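You operate a simulated robot arm through the tools that you are given. There is no shell and no other tool. Be economical: measure what you need, move in short steps, check, and stop when the job is done.

The job below is to be done with a simulated robot arm. You get a single attempt, and the scene is never put back.

## Task
Water the fern to the FULL band, then wipe up the soil crumbs by it.
Fine: the can and the yellow cloth go back where they stood.

Only the result counts: the job must be done as asked and must still hold three seconds after the hand-in. Knocking over, shifting, dropping, spilling or breaking anything else fails it. Flat cloth is picked up by pressing the open fingertips on it (5 to 10 N) and closing them slowly along it; thin cloth reads only 2 to 8 mm in the jaws.

## Robot
A 7-joint arm with a two-finger parallel gripper, fixed in place. Base frame: the origin is at the foot of the arm, x ahead of it, y to its left, z up. Readings come in cm, degrees, newtons and seconds.
With the tool pointing down near the work surface it reaches from about 24 to 68 cm from the base axis. Its first joint turns from -66.0 to 66.0 degrees. Payload 2.4 kg.
Tool frame: the origin (TCP) lies between the finger pads and is the grasp point; the fingertips stand 3 cm ahead of it; z points along the fingers, y is the line along which they close. Largest opening 9.4 cm; finger width 2.8, thickness 1; the body of the gripper, 5 by 9.6 cm, starts 5.5 cm behind the TCP.
Orientation is that of the tool frame in the base frame, as a unit quaternion [x, y, z, w]. With the fingers straight down and closing along the base's y, the tool's x points along the base's -x, its y along +y and its z along -z.

## Interface
- The arm moves only by the tool send_rows. Its argument "deltas" is a list of rows, each a list of 3 entries, a list of its own where there are three numbers: the shift along the base's x, y, z in cm, then the turn, a rotation vector about the base's x, y, z in degrees, then the gripper command, from -1 (fully open) to 1 (shut), values between in proportion. In form: [[[dx, dy, dz], [wx, wy, wz], claw], ...]. A call has 1 to 12 rows; each row shifts and turns the commanded pose from where the row before left it. Each row takes 0.2 s and may step no farther than 5 cm and 8.6 degrees from the row before; otherwise, or with a gripper value out of range, the whole call is refused. Where a pose cannot be reached the arm comes as near as it can. A force on the tool above 40 N (or 10 N above the force at the start of the call, whichever is more), or a blocked arm, ends the call early, and 0.2 s more pass. The fingers move at their own pace (about 15.3 cm/s each) and stop on an object; they squeeze with about 23 N. The grip force told is the motor's: it shows also when the fingers shut on nothing. Time passes only in rows, and 0.2 s behind the last, so rows that do not move let the fingers close. It gives the time, the measured TCP pose, the force on the tool (base axes), the opening and the grip force at its end, in the units of the frame above (readings bear some noise), and new pictures: "views" is both (left out), scene, wrist or none.
- Cameras (640 x 400 px; columns grow to the right, rows downward): "scene" is fixed at [4.12, 47.4, 144.94]; the picture's right is [-0.74, -0.68, 0.00], its down [-0.34, 0.37, -0.86] and it looks along [0.58, -0.63, -0.51] (base axes); focal length 340 px, centre (320, 200). "wrist" rides on the gripper at [-3.7, 0, -5.8] in the tool frame; the picture's right is [0.00, -1.00, 0.00], its down [0.97, 0.00, -0.24] and it looks along [0.24, 0.00, 0.97] (tool axes); focal length 218 px, centre (320, 200).
- measure_at(camera, pixels): for up to 12 pixels [column, row] of the newest picture of that camera ("zoom" is the newest enlarged one), the place [x, y, z] in the base frame of the surface seen there, good to about 0.2 cm. No time passes.
- enlarge(camera, box): a new picture of the part [left, top, right, bottom] of that camera's present view, enlarged. No time passes.
- finish_job(): hands the job in; it is judged then, once.

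Go step by step. Measure first, check grasps and placings, and put right what went wrong. The budget is 80 turns and 150 pictures, counting those below and the enlarged ones. Unless the task says otherwise, let go and move clear before handing in, and close with one line.

The tools are called after "Call:" as a command line: name --argument value ..., lists and objects as JSON in quotes. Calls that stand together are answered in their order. send_rows: Moves the arm, as the interface text tells. Its arguments: {"type":"object","properties":{"deltas":{"type":"array"},"views":{"type":"string","enum":["both","scene","wrist","none"]}},"required":["deltas"]} The other tools are called the same way: measure_at (camera, pixels) gives the place of the surface under pixels of a picture; enlarge (camera, box) takes an enlarged picture of a part of a camera's view; finish_job () hands the job in.

At the start:

```text
time_s: 0.0
ee_pos: [24.7, -21.29, 123.4]
tcp_rot: [0.0, 1.0, -0.001, 0.0]
ft_force: [0.4, 0.9, -0.4]
grip_width: 9.42
finger_force: 0.1
```

scene: 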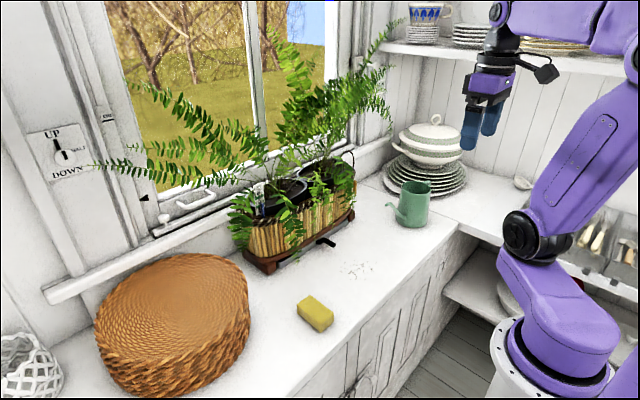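
wrist: 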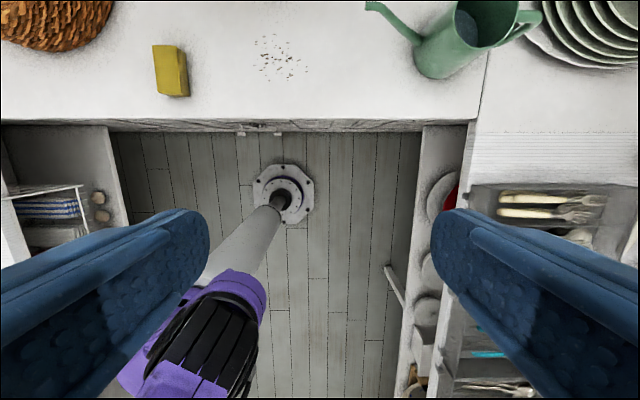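

The scene shows a fern planter around (300,205), a green can at (412,203), crumbs near (355,270) and a yellow folded cloth at (316,313). I'll enlarge these and measure them.

Call:
enlarge --camera "scene" --box '[220, 140, 380, 280]'

Call:
enlarge --camera "scene" --box '[280, 160, 480, 340]'

Call:
measure_at --camera "scene" --pixels '[[316, 305], [300, 308], [332, 318], [312, 296], [316, 330], [355, 268], [345, 265], [366, 270], [357, 276], [285, 190], [325, 170], [326, 242]]'

Call:
measure_at --camera "scene" --pixels '[[412, 187], [402, 188], [430, 185], [412, 225], [400, 215], [388, 205], [434, 200], [425, 215], [260, 185], [280, 268], [355, 210], [240, 240]]'

```text
2.86 times, centred on (300, 210) of scene
```

zoom: 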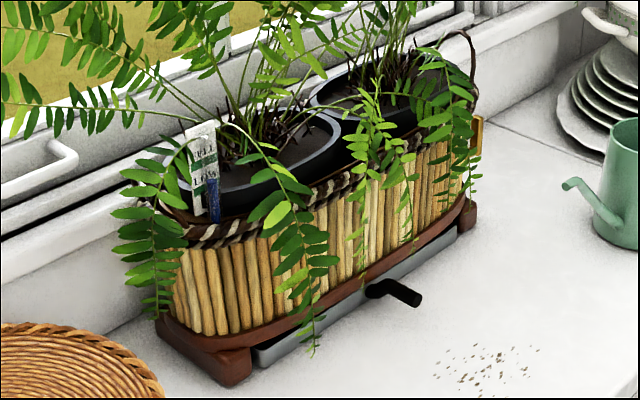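

```text
2.22 times, centred on (380, 250) of scene
```

zoom: 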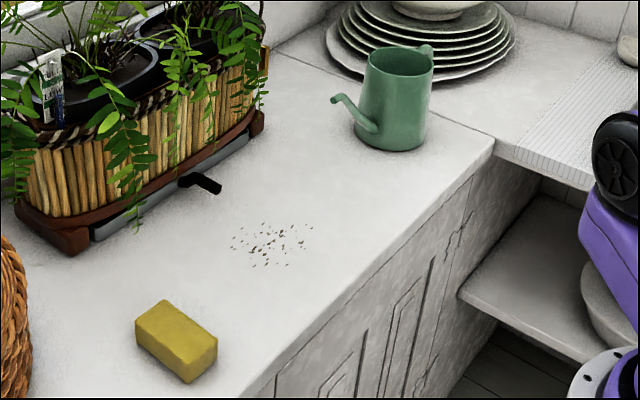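

```text
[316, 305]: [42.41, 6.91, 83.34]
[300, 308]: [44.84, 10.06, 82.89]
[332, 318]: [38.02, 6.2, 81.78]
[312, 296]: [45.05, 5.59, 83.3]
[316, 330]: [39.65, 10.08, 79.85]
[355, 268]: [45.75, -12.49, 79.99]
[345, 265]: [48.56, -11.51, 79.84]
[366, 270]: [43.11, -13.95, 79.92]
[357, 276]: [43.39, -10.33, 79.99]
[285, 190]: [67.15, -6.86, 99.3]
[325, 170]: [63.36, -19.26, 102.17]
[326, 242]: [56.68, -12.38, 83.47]
```

```text
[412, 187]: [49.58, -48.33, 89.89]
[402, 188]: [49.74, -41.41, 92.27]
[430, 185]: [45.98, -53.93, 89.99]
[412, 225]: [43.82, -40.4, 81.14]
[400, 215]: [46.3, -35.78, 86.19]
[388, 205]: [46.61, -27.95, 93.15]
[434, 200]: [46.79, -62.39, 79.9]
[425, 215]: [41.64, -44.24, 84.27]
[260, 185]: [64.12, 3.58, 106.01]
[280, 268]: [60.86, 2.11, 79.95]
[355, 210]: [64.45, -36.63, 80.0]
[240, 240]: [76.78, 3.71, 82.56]
```

The planter has a stake at about (271,190) that may be the level gauge, and a black spigot at (326,242). I'll zoom in on those, on the wall switch and on the can.

Call:
enlarge --camera "scene" --box '[245, 165, 295, 205]'

Call:
enlarge --camera "scene" --box '[380, 165, 450, 235]'

Call:
enlarge --camera "scene" --box '[20, 110, 120, 190]'

Call:
enlarge --camera "wrist" --box '[360, 0, 560, 90]'

Call:
enlarge --camera "scene" --box '[280, 160, 380, 260]'

```text
10.00 times, centred on (270, 185) of scene
```

zoom: 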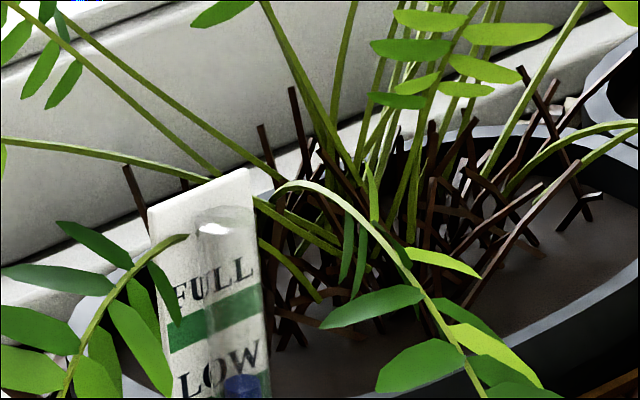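

```text
5.71 times, centred on (415, 200) of scene
```

zoom: 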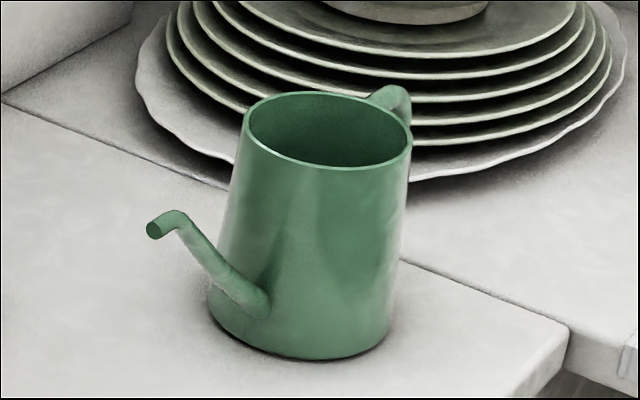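

```text
5.00 times, centred on (70, 150) of scene
```

zoom: 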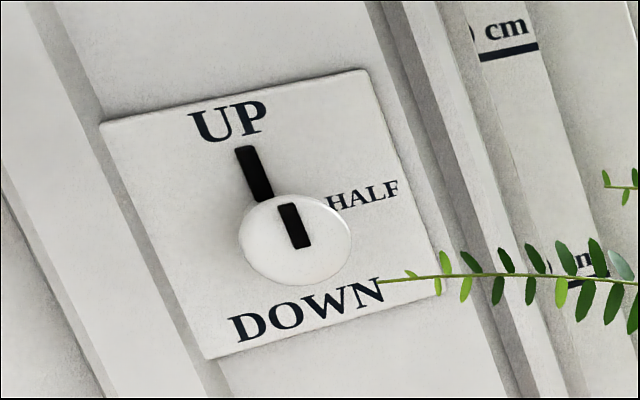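

```text
3.20 times, centred on (460, 45) of wrist
```

zoom: 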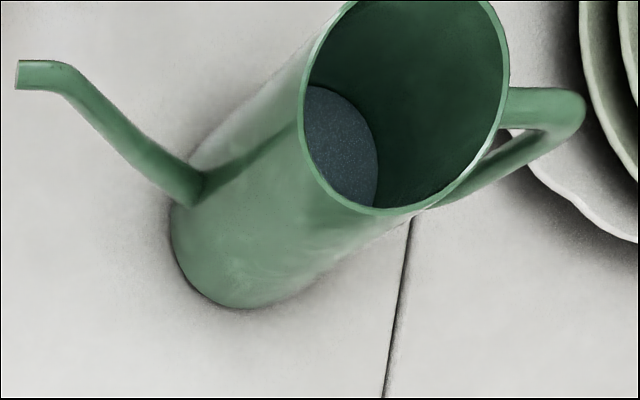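

```text
4.00 times, centred on (330, 210) of scene
```

zoom: 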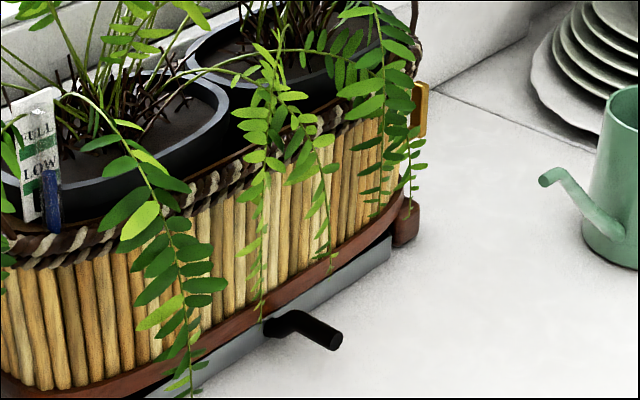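

The gauge stake is in the left pot and reads near LOW with a blue float, with a green FULL band above. The can is about 9.5 cm wide with its handle at -y. I'll measure the pot, gauge, can and handle precisely.

Call:
measure_at --camera "zoom" --pixels '[[150, 140], [185, 105], [135, 160], [100, 165], [215, 85], [180, 155], [50, 195], [42, 95], [330, 60], [280, 325], [330, 340], [75, 265]]'

Call:
measure_at --camera "wrist" --pixels '[[372, 6], [455, 30], [516, 5], [485, 46], [455, 12], [465, 35], [537, 17], [525, 35], [540, 20], [520, 30], [430, 70], [540, 40]]'

Call:
measure_at --camera "scene" --pixels '[[422, 181], [426, 180], [429, 182], [431, 186], [431, 189], [408, 181], [436, 195], [450, 175], [412, 178], [435, 160], [435, 118], [415, 185]]'

Call:
enlarge --camera "wrist" --box '[480, 0, 560, 50]'

```text
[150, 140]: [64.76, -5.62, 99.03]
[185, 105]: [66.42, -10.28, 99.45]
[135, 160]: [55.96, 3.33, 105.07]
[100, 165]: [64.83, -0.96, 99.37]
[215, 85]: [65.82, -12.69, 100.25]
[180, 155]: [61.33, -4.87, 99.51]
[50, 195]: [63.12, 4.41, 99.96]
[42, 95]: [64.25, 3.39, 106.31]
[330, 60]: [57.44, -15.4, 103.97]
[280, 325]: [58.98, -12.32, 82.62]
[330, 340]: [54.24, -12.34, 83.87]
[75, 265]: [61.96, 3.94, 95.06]
```

```text
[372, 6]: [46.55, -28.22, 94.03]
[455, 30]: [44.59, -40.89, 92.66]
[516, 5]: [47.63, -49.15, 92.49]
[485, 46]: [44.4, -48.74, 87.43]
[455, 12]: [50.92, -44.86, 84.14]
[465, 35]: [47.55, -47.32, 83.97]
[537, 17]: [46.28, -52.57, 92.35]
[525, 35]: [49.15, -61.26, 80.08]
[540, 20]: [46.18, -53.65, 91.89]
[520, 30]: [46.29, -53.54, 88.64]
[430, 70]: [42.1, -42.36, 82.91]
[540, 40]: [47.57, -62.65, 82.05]
```

```text
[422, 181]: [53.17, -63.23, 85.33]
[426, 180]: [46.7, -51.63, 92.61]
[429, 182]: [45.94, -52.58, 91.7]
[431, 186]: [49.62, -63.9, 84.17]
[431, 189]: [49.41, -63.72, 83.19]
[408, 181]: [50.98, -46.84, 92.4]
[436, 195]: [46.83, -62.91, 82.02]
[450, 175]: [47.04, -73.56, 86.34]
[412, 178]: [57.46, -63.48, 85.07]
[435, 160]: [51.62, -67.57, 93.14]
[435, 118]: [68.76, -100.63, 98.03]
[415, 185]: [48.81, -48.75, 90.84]
```

```text
8.00 times, centred on (520, 25) of wrist
```

zoom: 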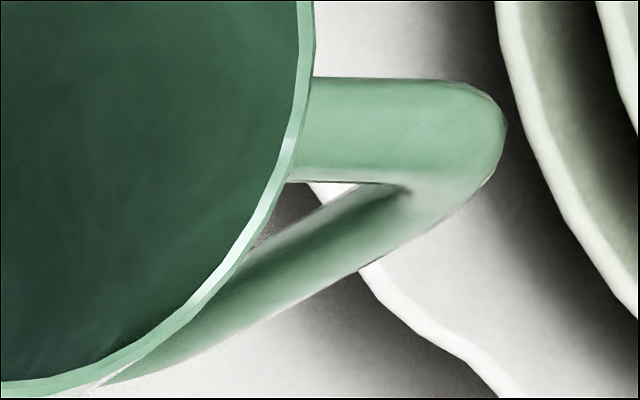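

The can's centre is about (46.5,-45), with its rim at z 92.5 and its handle bar at y -49.5 to -53.8, z about 91.8; the spout tip is at (46.6,-28.1,94). I'll go above the handle with the closing line turned to base x.

Call:
send_rows --deltas '[[[1.97, -2.7, -0.8], [0, 0, 8.2], -1], [[1.97, -2.7, -0.8], [0, 0, 8.2], -1], [[1.97, -2.7, -0.8], [0, 0, 8.2], -1], [[1.97, -2.7, -0.8], [0, 0, 8.2], -1], [[1.97, -2.7, -0.8], [0, 0, 8.2], -1], [[1.97, -2.7, -0.8], [0, 0, 8.2], -1], [[1.97, -2.7, -0.8], [0, 0, 8.2], -1], [[1.97, -2.7, -0.8], [0, 0, 8.2], -1], [[1.97, -2.7, -0.8], [0, 0, 8.2], -1], [[1.97, -2.7, -0.8], [0, 0, 8.2], -1], [[1.97, -2.7, -0.8], [0, 0, 8], -1]]'

```text
time_s: 2.4
ee_pos: [43.75, -47.82, 114.88]
tcp_rot: [-0.675, 0.738, 0.0, 0.0]
ft_force: [0.0, 0.0, 0.5]
grip_width: 9.42
finger_force: 0.1
out of reach, approached as far as the arm can: row 10, 11
```

scene: 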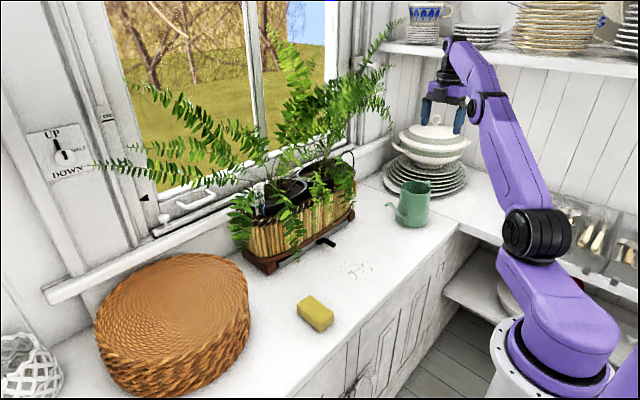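
wrist: 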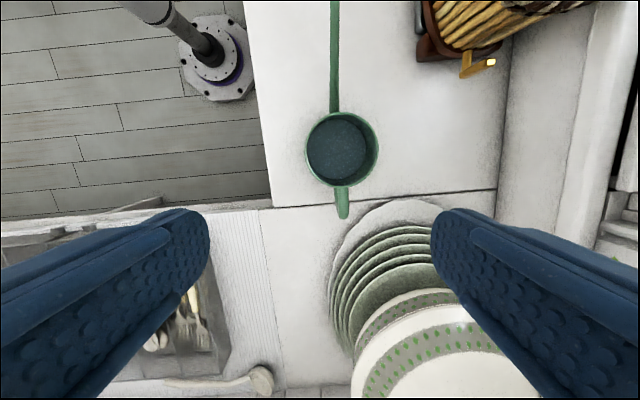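

The arm stopped short at (43.75,-47.8) because of reach at this height. I'll drop to about z 101 and see how far it extends there.

Call:
send_rows --deltas '[[[0, 0, -4], [0, 0, 0], -1], [[0, 0, -4], [0, 0, 0], -1], [[0, 0, -4], [0, 0, 0], -1], [[0, 0, 0], [0, 0, 0], -1]]' --views "wrist"

```text
time_s: 3.4
ee_pos: [43.75, -47.75, 103.09]
tcp_rot: [-0.674, 0.739, 0.0, 0.001]
ft_force: [-0.4, -0.3, 1.1]
grip_width: 9.39
finger_force: 0.1
```

wrist: 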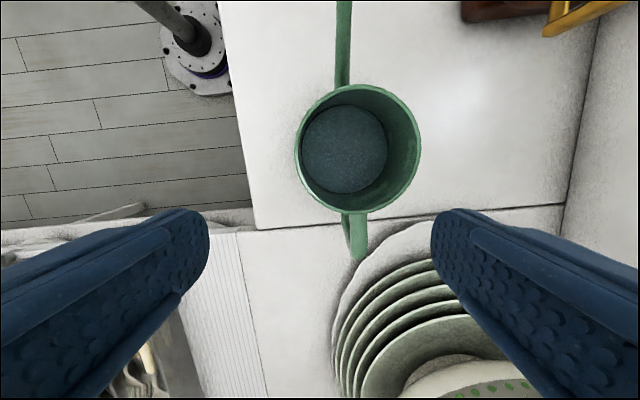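

The reached pose is now the reference. Next I'll extend towards the handle at z about 98, still above the rim.

Call:
send_rows --deltas '[[[0.7, -0.9, -1.5], [0, 0, 1.4], -1], [[0.7, -0.9, -1.5], [0, 0, 1.4], -1], [[0.6, -0.9, -1], [0, 0, 1.4], -1], [[0.6, -0.9, -1], [0, 0, 1], -1], [[0, 0, 0], [0, 0, 0], -1]]' --views "wrist"

```text
time_s: 4.6
ee_pos: [46.47, -51.49, 97.99]
tcp_rot: [-0.706, 0.708, 0.0, 0.0]
ft_force: [0.0, 0.6, -0.3]
grip_width: 9.41
finger_force: 0.1
```

wrist: 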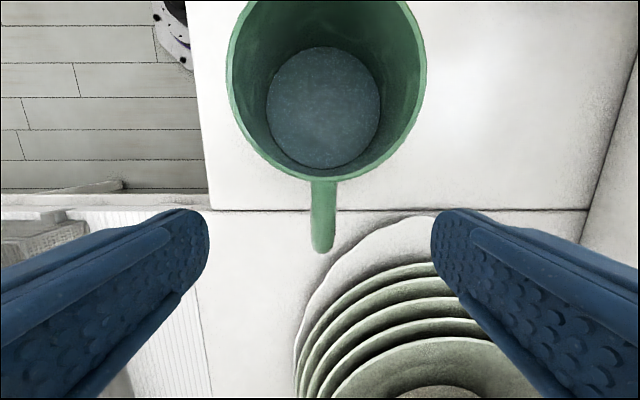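

The arm reached it, and the handle is centred near column 322. I'll measure the handle and rim from here before descending.

Call:
measure_at --camera "wrist" --pixels '[[322, 190], [322, 210], [322, 230], [322, 248], [322, 178], [229, 80], [424, 80], [325, 100], [340, 215], [440, 232], [360, 225], [325, 172]]'

```text
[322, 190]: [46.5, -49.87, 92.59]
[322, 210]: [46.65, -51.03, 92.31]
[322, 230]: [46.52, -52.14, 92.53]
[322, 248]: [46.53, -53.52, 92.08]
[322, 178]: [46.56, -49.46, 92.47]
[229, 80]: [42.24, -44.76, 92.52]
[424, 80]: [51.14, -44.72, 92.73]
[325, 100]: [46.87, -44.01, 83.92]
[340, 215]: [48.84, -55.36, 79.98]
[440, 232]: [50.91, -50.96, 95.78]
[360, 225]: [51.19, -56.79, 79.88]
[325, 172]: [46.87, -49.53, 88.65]
```

The handle's top is at z 92.5 and x 46.55, so it is centred. I'll descend to z 91.2 and close on it.

Call:
send_rows --deltas '[[[0.08, 0, -2.5], [0, 0, 0], -1], [[0, 0, -2.3], [0, 0, 0], -1], [[0, 0, -2], [0, 0, 0], -1], [[0, 0, 0], [0, 0, 0], -1], [[0, 0, 0], [0, 0, 0], -0.5], [[0, 0, 0], [0, 0, 0], 0], [[0, 0, 0], [0, 0, 0], 0.5], [[0, 0, 0], [0, 0, 0], 0.7], [[0, 0, 0], [0, 0, 0], 1], [[0, 0, 0], [0, 0, 0], 1]]'

```text
time_s: 6.8
ee_pos: [46.54, -51.44, 91.18]
tcp_rot: [-0.707, 0.707, -0.001, 0.001]
ft_force: [1.7, 1.3, -0.3]
grip_width: 1.91
finger_force: 22.9
```

scene: 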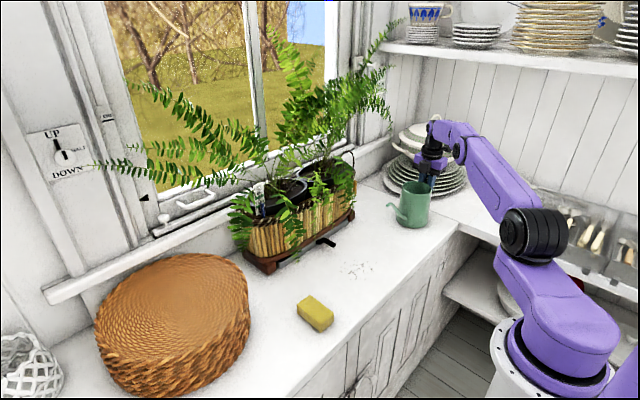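
wrist: 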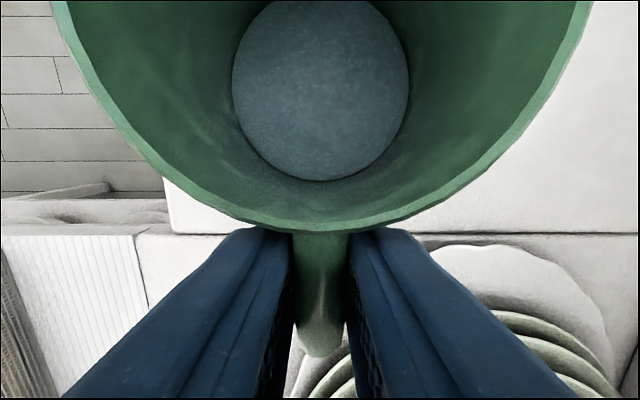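

The handle is gripped (1.9 cm, 23 N) with the grasp pose at (46.54,-51.44,91.18). I'll lift a little and check for droop.

Call:
send_rows --deltas '[[[0, 0, 0.5], [0, 0, 0], 1], [[0, 0, 1], [0, 0, 0], 1], [[0, 0, 1.5], [0, 0, 0], 1], [[0, 0, 0], [0, 0, 0], 1]]'

```text
time_s: 7.8
ee_pos: [46.6, -51.33, 94.14]
tcp_rot: [-0.707, 0.707, 0.0, 0.0]
ft_force: [0.1, 0.6, -6.4]
grip_width: 1.9
finger_force: 23.5
```

scene: 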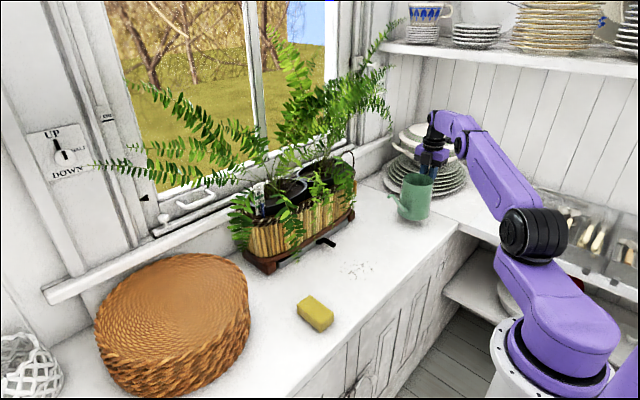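
wrist: 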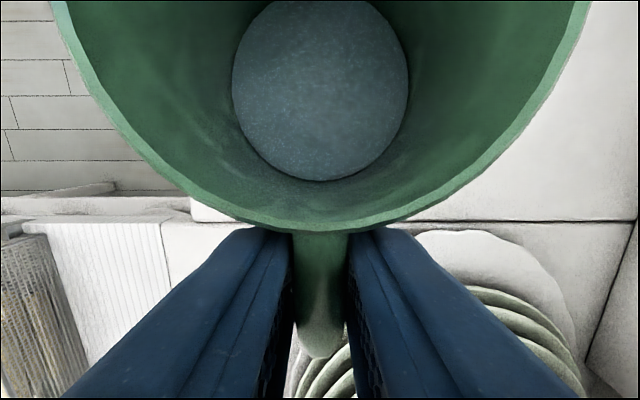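

The can lifted level with no slip, weighing about 6.4 N. I'll carry it level to in front of the left pot, turning the spout towards +x.

Call:
send_rows --deltas '[[[-1.4, 2.0, 2.4], [0, 0, -5], 1], [[-1.4, 3.3, 2.2], [0, 0, -6.8], 1], [[-1.4, 3.5, 2], [0, 0, -6.8], 1], [[-1.4, 3.5, 2], [0, 0, -6.8], 1], [[-1.4, 3.5, 2], [0, 0, -6.8], 1], [[-1.4, 3.5, 2], [0, 0, -6.8], 1], [[-1.4, 3.5, 2], [0, 0, -6.8], 1], [[-1.4, 3.5, 2], [0, 0, -6.8], 1], [[-1.4, 3.5, 1.8], [0, 0, -6.8], 1], [[-1.4, 3.5, 1.8], [0, 0, -6.8], 1], [[-1.4, 3.5, 1], [0, 0, -6.8], 1], [[-1, 2.5, 0.7], [0, 0, -7], 1]]'

```text
time_s: 10.4
ee_pos: [30.17, -12.04, 116.15]
tcp_rot: [-0.084, 0.996, -0.001, -0.001]
ft_force: [-0.3, -0.1, -6.3]
grip_width: 1.92
finger_force: 22.8
```

scene: 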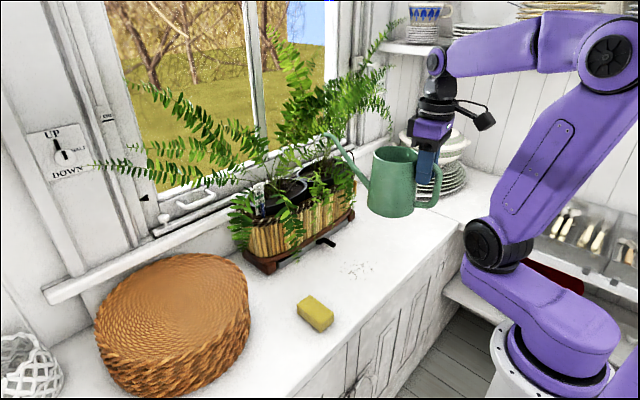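
wrist: 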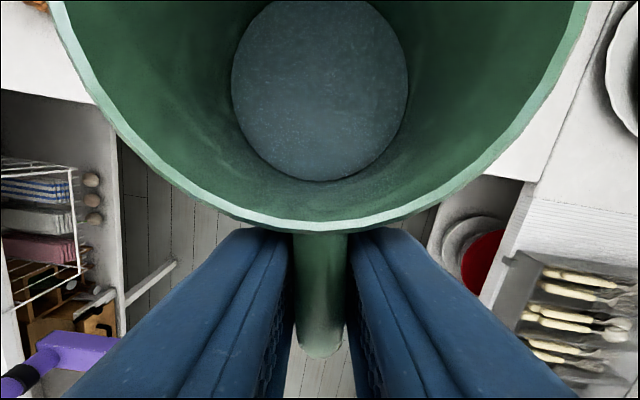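

The can is level with its spout tip near (326,133). I'll measure the tip and the soil to aim the pour.

Call:
enlarge --camera "scene" --box '[250, 150, 360, 220]'

Call:
measure_at --camera "scene" --pixels '[[326, 134], [328, 135], [290, 192], [295, 188], [283, 186], [278, 200], [290, 203], [300, 196], [305, 184], [310, 180], [320, 175], [272, 207]]'

```text
5.71 times, centred on (305, 185) of scene
```

zoom: 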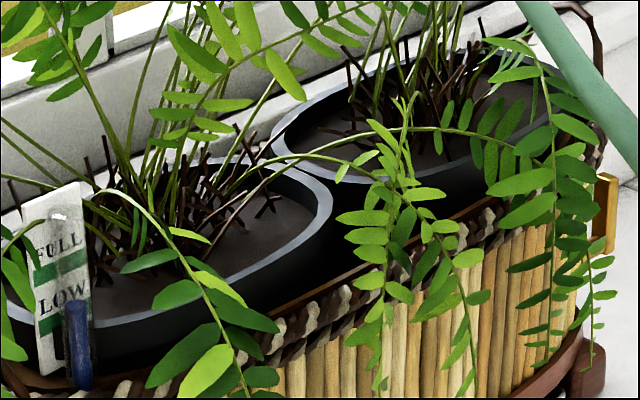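

```text
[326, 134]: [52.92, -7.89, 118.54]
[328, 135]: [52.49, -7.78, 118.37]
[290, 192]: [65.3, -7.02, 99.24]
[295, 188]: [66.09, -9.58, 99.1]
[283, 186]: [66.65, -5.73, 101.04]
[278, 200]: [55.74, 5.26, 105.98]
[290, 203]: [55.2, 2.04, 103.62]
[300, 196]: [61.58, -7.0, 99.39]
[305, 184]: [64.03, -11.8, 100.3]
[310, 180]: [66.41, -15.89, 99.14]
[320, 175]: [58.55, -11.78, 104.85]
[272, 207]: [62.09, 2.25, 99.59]
```

The tip is at (53,-7.9,118.5), and the left pot's soil spans about x 62–71, y +1 to -11, at z 99. I'll bring the tip over the near soil while tilting 24°, just short of pouring.

Call:
send_rows --deltas '[[[1.34, 0.26, -0.56], [-0.5, 2.96, 0], 1], [[1.34, 0.26, -0.56], [-0.5, 2.96, 0], 1], [[1.34, 0.26, -0.56], [-0.5, 2.96, 0], 1], [[1.34, 0.26, -0.56], [-0.5, 2.96, 0], 1], [[1.34, 0.26, -0.56], [-0.5, 2.96, 0], 1], [[1.34, 0.26, -0.56], [-0.5, 2.96, 0], 1], [[1.34, 0.26, -0.56], [-0.5, 2.96, 0], 1], [[1.34, 0.26, -0.56], [-0.5, 2.96, 0], 1]]'

Call:
enlarge --camera "scene" --box '[240, 120, 400, 220]'

```text
time_s: 12.2
ee_pos: [40.85, -10.05, 111.29]
tcp_rot: [-0.084, 0.974, -0.018, -0.208]
ft_force: [0.8, 0.5, -4.9]
grip_width: 1.9
finger_force: 23.2
```

scene: 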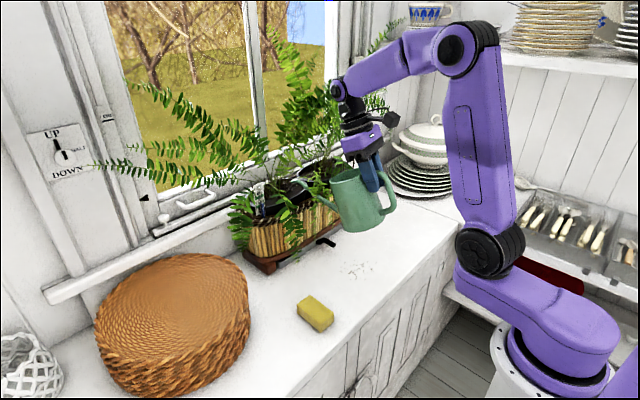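
wrist: 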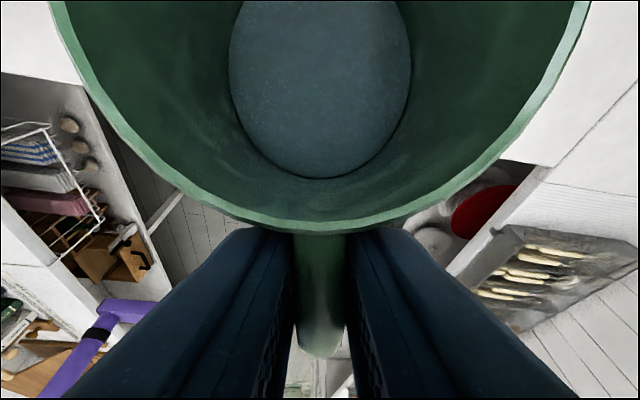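

```text
4.00 times, centred on (320, 170) of scene
```

zoom: 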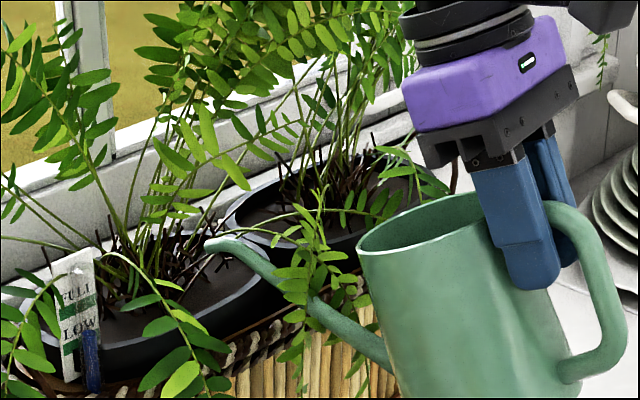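

The tip is over the pot at zoom (212,244) and the gauge stays visible. I'll check the tip's position.

Call:
measure_at --camera "zoom" --pixels '[[212, 244], [222, 243], [180, 290], [225, 275], [92, 345], [88, 385]]'

Call:
enlarge --camera "scene" --box '[250, 175, 290, 225]'

```text
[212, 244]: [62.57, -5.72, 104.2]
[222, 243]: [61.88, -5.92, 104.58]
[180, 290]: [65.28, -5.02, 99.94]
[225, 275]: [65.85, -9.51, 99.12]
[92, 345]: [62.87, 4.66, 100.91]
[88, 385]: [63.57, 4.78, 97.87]
```

```text
8.00 times, centred on (270, 200) of scene
```

zoom: 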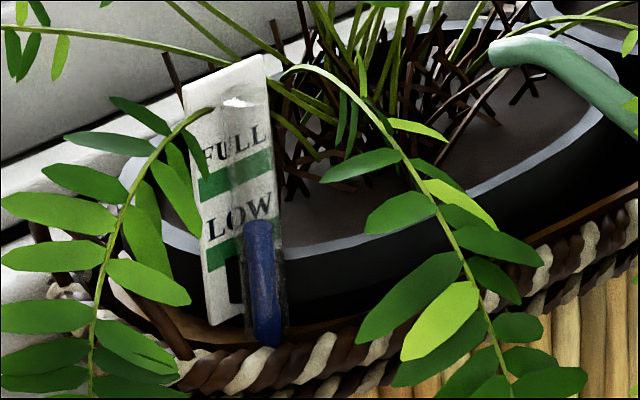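

The tube's blue level is just above the LOW text line, and the FULL green band lies higher. I'll measure the real heights of the band and the level.

Call:
measure_at --camera "zoom" --pixels '[[215, 200], [215, 172], [262, 180], [262, 153], [258, 224], [258, 235], [265, 330], [240, 104], [215, 150], [222, 235], [222, 260], [226, 320]]'

```text
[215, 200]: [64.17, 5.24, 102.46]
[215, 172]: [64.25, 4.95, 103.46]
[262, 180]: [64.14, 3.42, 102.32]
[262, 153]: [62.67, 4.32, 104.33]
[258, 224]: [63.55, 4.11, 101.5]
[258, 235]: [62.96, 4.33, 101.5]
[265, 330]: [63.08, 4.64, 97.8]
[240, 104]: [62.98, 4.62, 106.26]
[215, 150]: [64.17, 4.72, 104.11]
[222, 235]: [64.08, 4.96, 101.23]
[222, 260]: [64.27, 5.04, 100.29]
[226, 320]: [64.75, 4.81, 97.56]
```

The FULL band is at z 102.5–103.4 and the level is about 101.6, so I need roughly y 188 in this zoom box. I'll tilt gently about the tip.

Call:
send_rows --deltas '[[[0.32, 0.06, 0.75], [-0.33, 1.97, 0], 1], [[0.32, 0.06, 0.75], [-0.33, 1.97, 0], 1], [[0, 0, 0], [0, 0, 0], 1]]' --views "none"

Call:
enlarge --camera "scene" --box '[250, 160, 330, 220]'

```text
time_s: 13.0
ee_pos: [41.58, -10.07, 112.96]
tcp_rot: [-0.083, 0.966, -0.02, -0.242]
ft_force: [0.4, 0.1, -6.3]
grip_width: 1.9
finger_force: 23.0
```

```text
6.67 times, centred on (290, 190) of scene
```

zoom: 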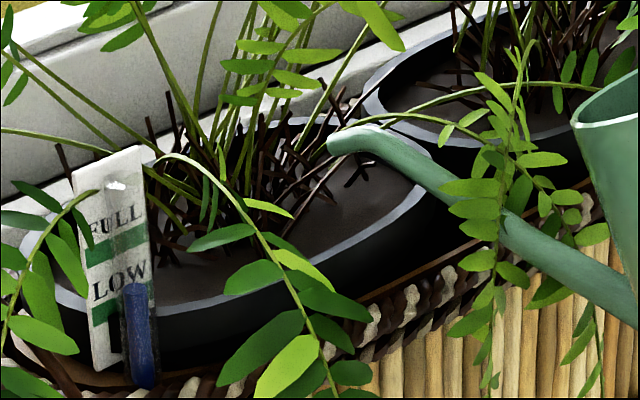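

There's no flow yet at about 28°. I'll tilt a little more.

Call:
send_rows --deltas '[[[0.34, 0.06, 0.75], [-0.33, 1.97, 0], 1], [[0, 0, 0], [0, 0, 0], 1]]' --views "none"

Call:
enlarge --camera "scene" --box '[250, 160, 330, 220]'

```text
time_s: 13.6
ee_pos: [41.92, -9.95, 113.76]
tcp_rot: [-0.083, 0.962, -0.022, -0.258]
ft_force: [-0.7, -0.1, -6.1]
grip_width: 1.91
finger_force: 23.4
```

```text
6.67 times, centred on (290, 190) of scene
```

zoom: 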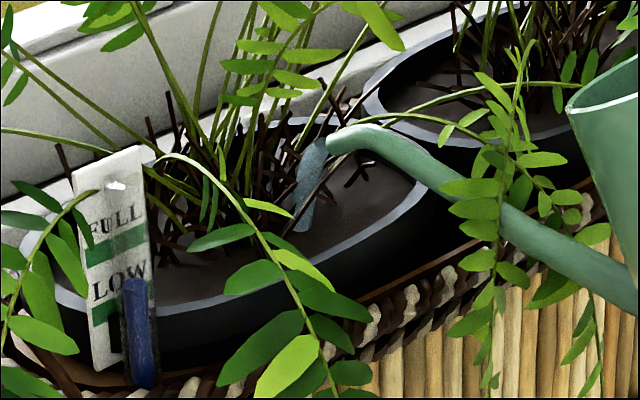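

Water is flowing from the tip onto the soil near (305,225), and the gauge is rising. I'll hold here and watch.

Call:
send_rows --deltas '[[[0, 0, 0], [0, 0, 0], 1], [[0, 0, 0], [0, 0, 0], 1], [[0, 0, 0], [0, 0, 0], 1]]' --views "none"

Call:
enlarge --camera "scene" --box '[250, 160, 330, 220]'

```text
time_s: 14.4
ee_pos: [41.84, -9.94, 113.79]
tcp_rot: [-0.083, 0.962, -0.021, -0.258]
ft_force: [0.7, 0.0, -5.1]
grip_width: 1.9
finger_force: 22.9
```

```text
6.67 times, centred on (290, 190) of scene
```

zoom: 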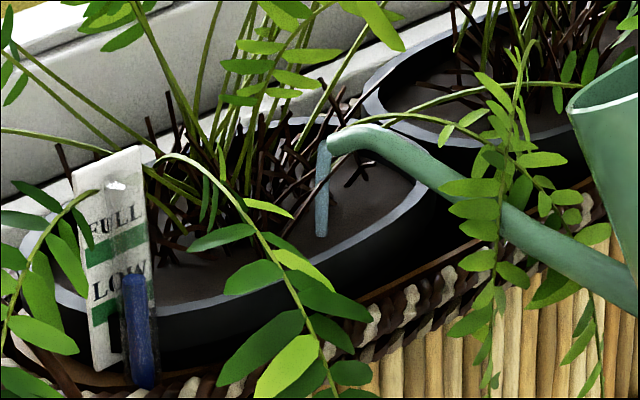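

The gauge rose from 283 to 275 (target about 257) and the stream is slowing. I'll tilt 2° more and shift the tip slightly inward.

Call:
send_rows --deltas '[[[0.95, 0.15, 0.75], [-0.33, 1.97, 0], 1], [[0, 0, 0], [0, 0, 0], 1], [[0, 0, 0], [0, 0, 0], 1], [[0, 0, 0], [0, 0, 0], 1]]' --views "none"

Call:
enlarge --camera "scene" --box '[250, 160, 330, 220]'

```text
time_s: 15.4
ee_pos: [42.72, -9.82, 114.38]
tcp_rot: [-0.083, 0.957, -0.023, -0.276]
ft_force: [-0.5, -0.8, -4.0]
grip_width: 1.9
finger_force: 23.2
```

```text
6.67 times, centred on (290, 190) of scene
```

zoom: 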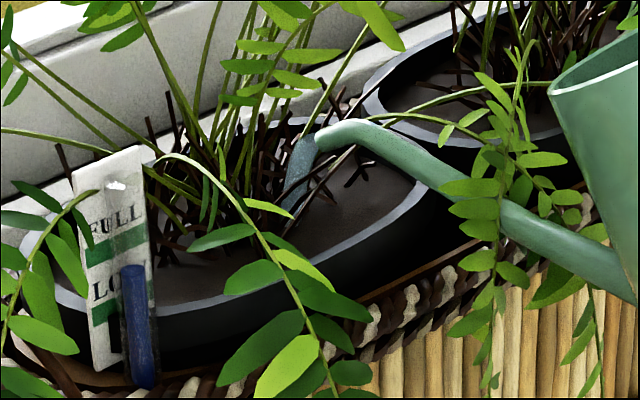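

The level is now at 265 and still pouring onto the soil. I'll hold a bit longer.

Call:
send_rows --deltas '[[[0, 0, 0], [0, 0, 0], 1], [[0, 0, 0], [0, 0, 0], 1]]' --views "none"

Call:
enlarge --camera "scene" --box '[250, 160, 330, 220]'

```text
time_s: 16.0
ee_pos: [42.8, -9.73, 114.47]
tcp_rot: [-0.082, 0.958, -0.023, -0.275]
ft_force: [0.3, 0.2, -4.0]
grip_width: 1.91
finger_force: 23.3
```

```text
6.67 times, centred on (290, 190) of scene
```

zoom: 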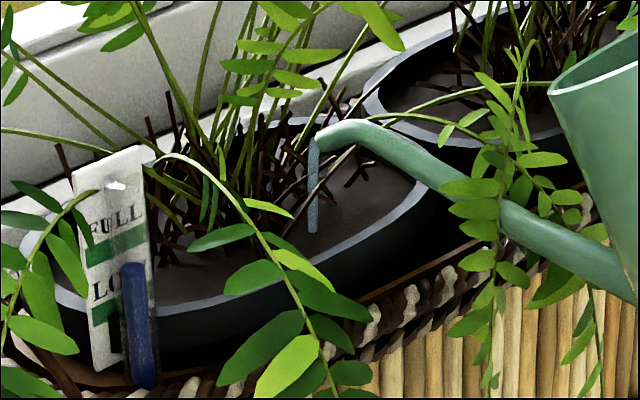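

The level is at 262 and the flow is fading to a thin stream. I'll tilt about 1.3° more.

Call:
send_rows --deltas '[[[0.35, 0.06, 0.5], [-0.22, 1.3, 0], 1], [[0, 0, 0], [0, 0, 0], 1], [[0, 0, 0], [0, 0, 0], 1]]' --views "none"

Call:
enlarge --camera "scene" --box '[250, 175, 290, 225]'

Call:
measure_at --camera "zoom" --pixels '[[258, 200], [258, 210], [256, 190], [215, 200], [215, 172], [256, 230], [212, 182], [212, 190]]'

```text
time_s: 16.8
ee_pos: [43.11, -9.66, 114.94]
tcp_rot: [-0.082, 0.954, -0.024, -0.287]
ft_force: [1.2, -0.1, -4.3]
grip_width: 1.89
finger_force: 22.7
```

```text
8.00 times, centred on (270, 200) of scene
```

zoom: 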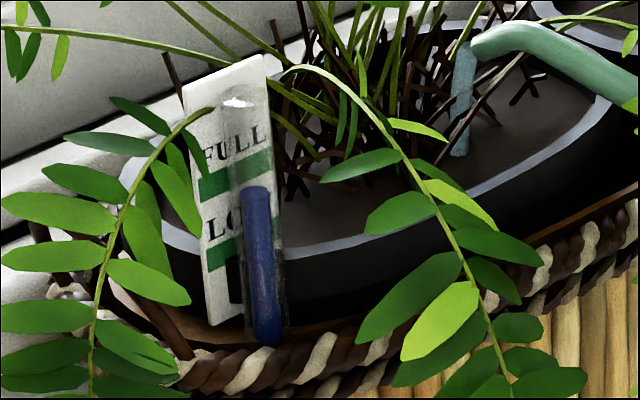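

```text
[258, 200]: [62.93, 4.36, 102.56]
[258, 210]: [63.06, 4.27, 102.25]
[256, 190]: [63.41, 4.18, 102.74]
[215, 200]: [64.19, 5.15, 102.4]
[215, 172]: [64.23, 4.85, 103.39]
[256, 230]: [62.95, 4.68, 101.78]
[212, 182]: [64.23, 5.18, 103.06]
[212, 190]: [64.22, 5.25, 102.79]
```

The level is now at about z 102.9, the middle of the FULL band (102.4–103.4). I'll stop the flow by tilting back about the tip.

Call:
send_rows --deltas '[[[-0.68, -0.12, -1.5], [0.67, -3.94, 0], 1], [[-0.68, -0.12, -1.5], [0.67, -3.94, 0], 1], [[-0.6, -0.12, -1.5], [0.67, -3.94, 0], 1], [[0, 0, 0], [0, 0, 0], 1]]' --views "none"

Call:
enlarge --camera "scene" --box '[250, 175, 290, 225]'

```text
time_s: 17.8
ee_pos: [41.17, -10.21, 110.46]
tcp_rot: [-0.085, 0.979, -0.015, -0.184]
ft_force: [0.1, 0.0, -4.7]
grip_width: 1.9
finger_force: 23.0
```

```text
8.00 times, centred on (270, 200) of scene
```

zoom: 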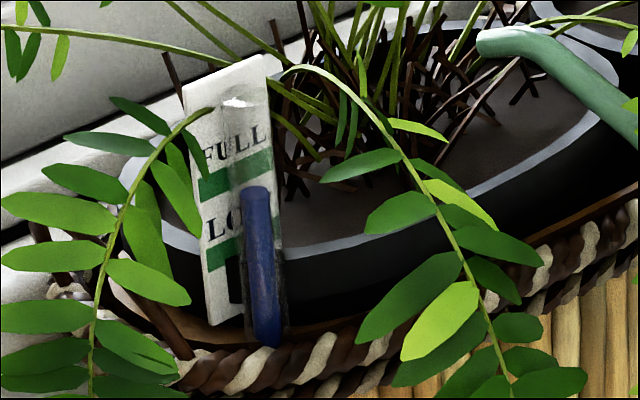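

The flow has stopped and the level holds. I'll level the can and retract the way it came.

Call:
send_rows --deltas '[[[-1.83, -0.3, 0.95], [0.6, -3.5, 0], 1], [[-1.83, -0.3, 0.95], [0.6, -3.5, 0], 1], [[-1.83, -0.3, 0.95], [0.6, -3.5, 0], 1], [[-1.83, -0.3, 0.95], [0.6, -3.5, 0], 1], [[-1.83, -0.3, 0.95], [0.6, -3.5, 0], 1], [[-1.83, -0.3, 0.95], [0.6, -3.5, 0], 1], [[0, 0, 0], [0, 0, 0], 1]]'

Call:
enlarge --camera "scene" --box '[250, 175, 290, 225]'

```text
time_s: 19.4
ee_pos: [30.14, -12.0, 116.29]
tcp_rot: [-0.086, 0.996, 0.0, -0.001]
ft_force: [-0.6, -0.1, -4.6]
grip_width: 1.9
finger_force: 22.9
```

scene: 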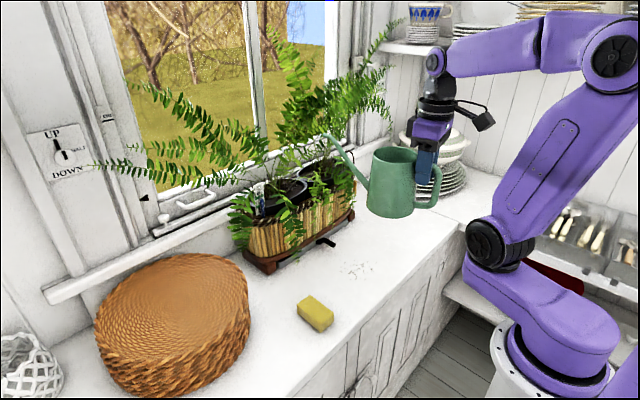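
wrist: 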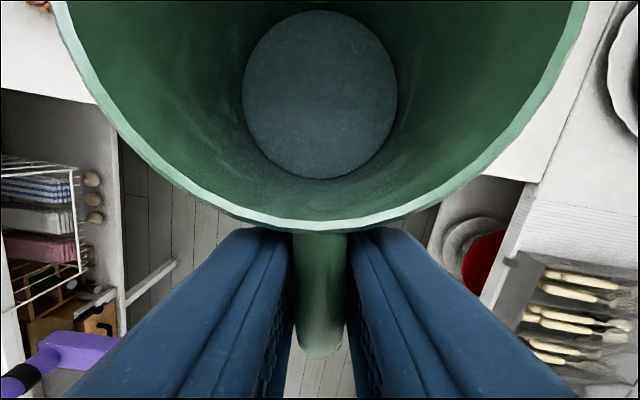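

```text
8.00 times, centred on (270, 200) of scene
```

zoom: 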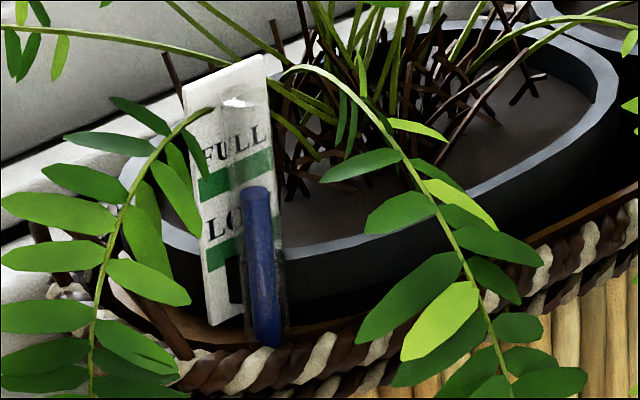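

The gauge is steady in the FULL band. I'll carry the can back along the reverse path.

Call:
send_rows --deltas '[[[1, -2.5, -0.7], [0, 0, 7], 1], [[1.4, -3.5, -1], [0, 0, 6.8], 1], [[1.4, -3.5, -1.8], [0, 0, 6.8], 1], [[1.4, -3.5, -1.8], [0, 0, 6.8], 1], [[1.4, -3.5, -2], [0, 0, 6.8], 1], [[1.4, -3.5, -2], [0, 0, 6.8], 1], [[1.4, -3.5, -2], [0, 0, 6.8], 1], [[1.4, -3.5, -2], [0, 0, 6.8], 1], [[1.4, -3.5, -2], [0, 0, 6.8], 1], [[1.4, -3.5, -2], [0, 0, 6.8], 1], [[1.4, -3.3, -2.2], [0, 0, 6.8], 1], [[1.4, -2.0, -1.9], [0, 0, 5], 1]]'

```text
time_s: 22.0
ee_pos: [46.58, -50.96, 94.88]
tcp_rot: [-0.707, 0.707, 0.001, 0.0]
ft_force: [0.4, -0.6, -4.0]
grip_width: 1.89
finger_force: 23.1
```

scene: 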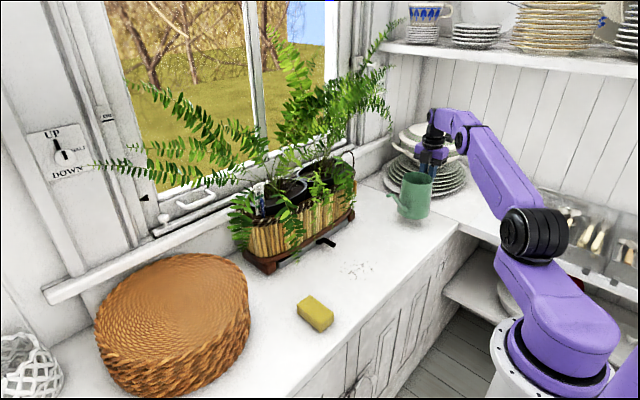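
wrist: 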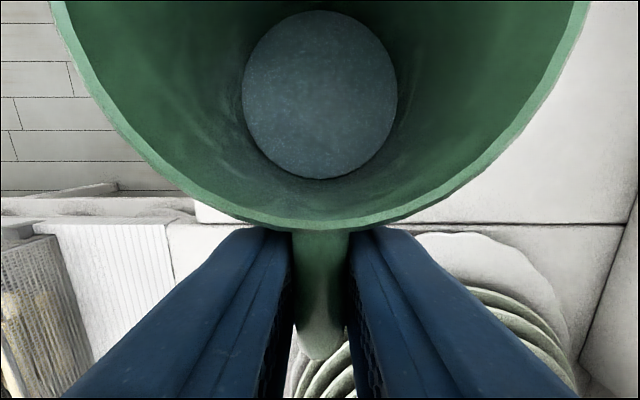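

The can is above its spot. I'll lower it to the recorded grasp pose.

Call:
send_rows --deltas '[[[-0.03, -0.48, -1], [0, 0, 0], 1], [[0, 0, -1.2], [0, 0, 0], 1], [[0, 0, -0.8], [0, 0, 0], 1], [[0, 0, -0.45], [0, 0, 0], 1], [[0, 0, -0.25], [0, 0, 0], 1], [[0, 0, 0], [0, 0, 0], 1]]' --views "scene"

```text
time_s: 23.4
ee_pos: [46.5, -51.56, 91.19]
tcp_rot: [-0.707, 0.708, -0.002, 0.0]
ft_force: [-1.0, -0.3, 4.3]
grip_width: 1.9
finger_force: 22.5
```

scene: 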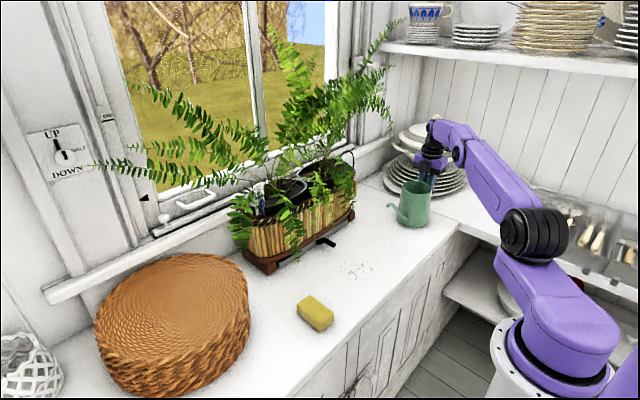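

The can is resting on the counter (force +4.3 N up). I'll release and rise straight up.

Call:
send_rows --deltas '[[[0, 0, 0], [0, 0, 0], 0.5], [[0, 0, 0], [0, 0, 0], 0], [[0, 0, 0], [0, 0, 0], -1], [[0, 0, 0], [0, 0, 0], -1], [[0, 0, 2.5], [0, 0, 0], -1], [[0, 0, 3.5], [0, 0, 0], -1], [[0, 0, 3], [0, 0, 0], -1]]'

Call:
measure_at --camera "scene" --pixels '[[388, 205], [412, 225], [402, 188], [408, 181], [426, 180]]'

```text
time_s: 25.0
ee_pos: [46.21, -51.42, 100.05]
tcp_rot: [-0.706, 0.708, 0.0, 0.0]
ft_force: [-0.5, 0.2, -0.7]
grip_width: 9.38
finger_force: 0.1
out of reach, approached as far as the arm can: row 7
```

scene: 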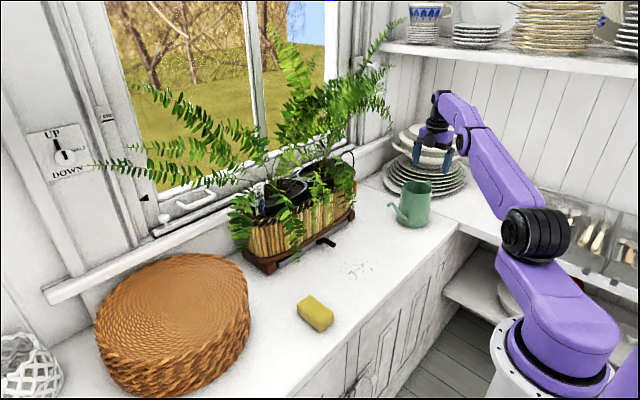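
wrist: 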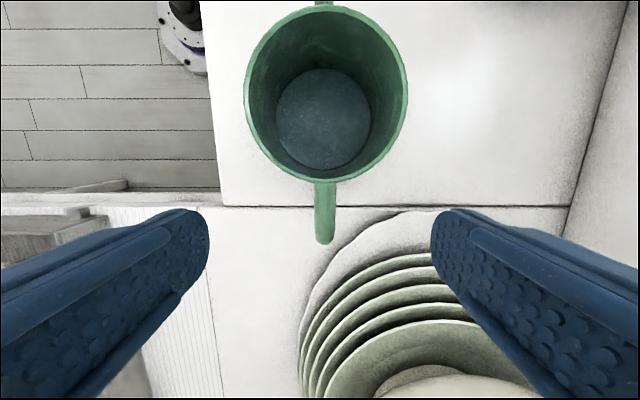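

```text
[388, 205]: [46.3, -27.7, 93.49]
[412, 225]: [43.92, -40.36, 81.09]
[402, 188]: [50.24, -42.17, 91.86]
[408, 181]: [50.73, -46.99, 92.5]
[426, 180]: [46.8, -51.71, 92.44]
```

The can is back at its original spot. I'll swing over to the yellow cloth, which lies at about x 38–45, y 5.5–10 with its top at z 83.3, and turn the yaw back to neutral.

Call:
send_rows --deltas '[[[-1.5, 2.5, 1.5], [0, 0, -7.5], -1], [[-1.5, 4, 1.5], [0, 0, -7.5], -1], [[-1.5, 4, 1], [0, 0, -7.5], -1], [[-1.5, 4.5, 0], [0, 0, -7.5], -1], [[0, 4.8, 0], [0, 0, -7.5], -1], [[0, 4.8, 0], [0, 0, -7.5], -1], [[0, 4.8, 0], [0, 0, -7.5], -1], [[0, 4.8, 0], [0, 0, -7.5], -1], [[0, 4.8, 0], [0, 0, -7.5], -1], [[0, 4.8, 0], [0, 0, -7.5], -1], [[0, 4.8, 0], [0, 0, -7.5], -1], [[0, 4.8, 0], [0, 0, -7.5], -1]]'

```text
time_s: 27.6
ee_pos: [40.6, 2.13, 103.93]
tcp_rot: [0.001, 1.0, -0.001, 0.0]
ft_force: [0.8, 0.0, -0.3]
grip_width: 9.39
finger_force: 0.1
```

scene: 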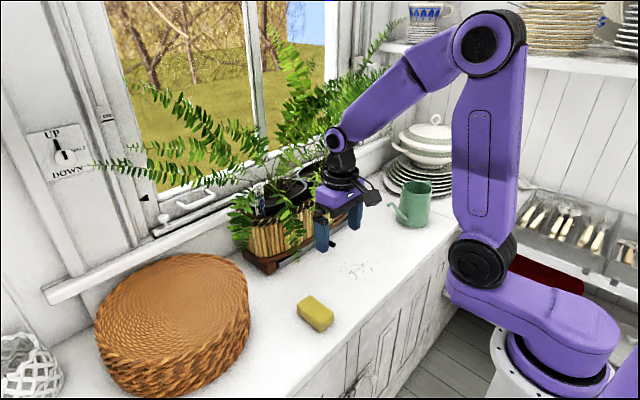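
wrist: 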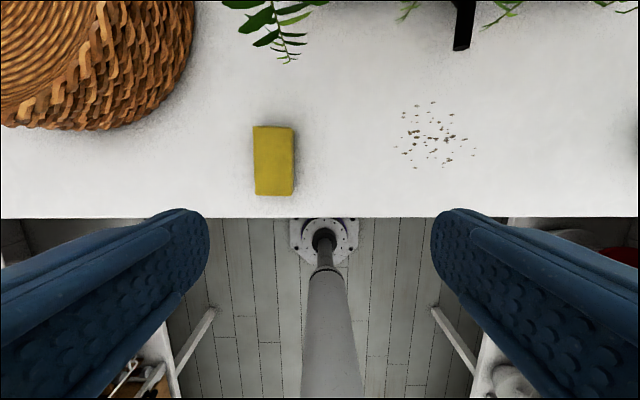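

I can see the cloth clearly at (273,160) and the crumbs at (395–478,100–168). I'll measure the cloth corners, the crumb extents and the spigot.

Call:
measure_at --camera "wrist" --pixels '[[256, 129], [289, 131], [258, 192], [288, 192], [274, 160], [417, 102], [396, 152], [477, 152], [415, 167], [446, 165], [460, 48], [433, 135]]'

Call:
enlarge --camera "wrist" --box '[220, 80, 500, 220]'

```text
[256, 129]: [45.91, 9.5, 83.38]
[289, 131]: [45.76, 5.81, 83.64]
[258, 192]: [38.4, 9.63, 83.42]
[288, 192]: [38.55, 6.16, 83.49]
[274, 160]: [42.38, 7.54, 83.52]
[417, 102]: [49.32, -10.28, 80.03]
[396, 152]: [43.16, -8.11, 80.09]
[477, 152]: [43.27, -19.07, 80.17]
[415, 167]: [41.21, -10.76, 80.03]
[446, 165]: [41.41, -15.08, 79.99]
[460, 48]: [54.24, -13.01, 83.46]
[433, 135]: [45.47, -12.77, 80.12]
```

```text
2.29 times, centred on (360, 150) of wrist
```

zoom: 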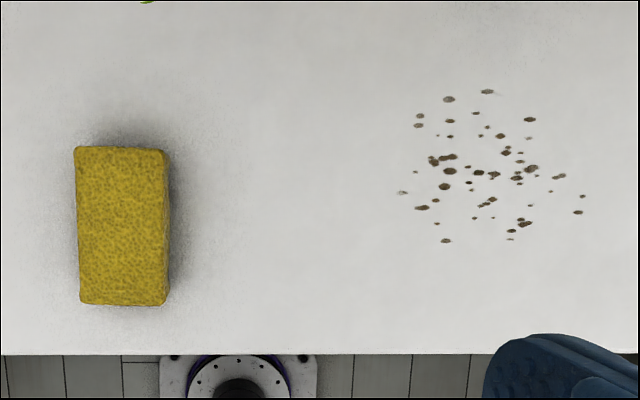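

The cloth block is x 38.2–46.2, y 5.6–9.8, centred at (42.2,7.7) with its top at z 83.5. I'll descend over it with the fingers along y and grip it at TCP z 84.2.

Call:
send_rows --deltas '[[[0.8, 2.8, -2], [0, 0, 0], -1], [[0.8, 2.8, -3], [0, 0, 0], -1], [[0, 0, -4], [0, 0, 0], -1], [[0, 0, -4], [0, 0, 0], -1], [[0, 0, -3], [0, 0, 0], -1], [[0, 0, -2.5], [0, 0, 0], -1], [[0, 0, -1.3], [0, 0, 0], -1], [[0, 0, 0], [0, 0, 0], -1]]'

```text
time_s: 29.4
ee_pos: [41.98, 7.77, 84.3]
tcp_rot: [0.001, 1.0, 0.001, 0.0]
ft_force: [-0.1, -0.2, 0.1]
grip_width: 9.4
finger_force: 0.0
```

scene: 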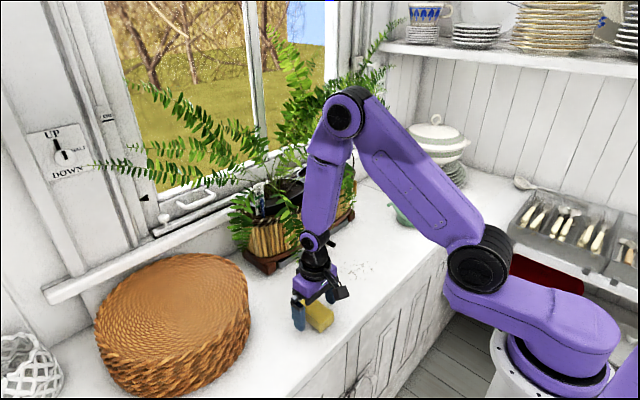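
wrist: 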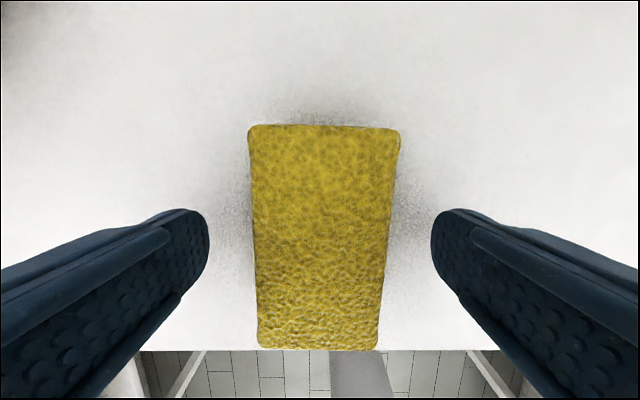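

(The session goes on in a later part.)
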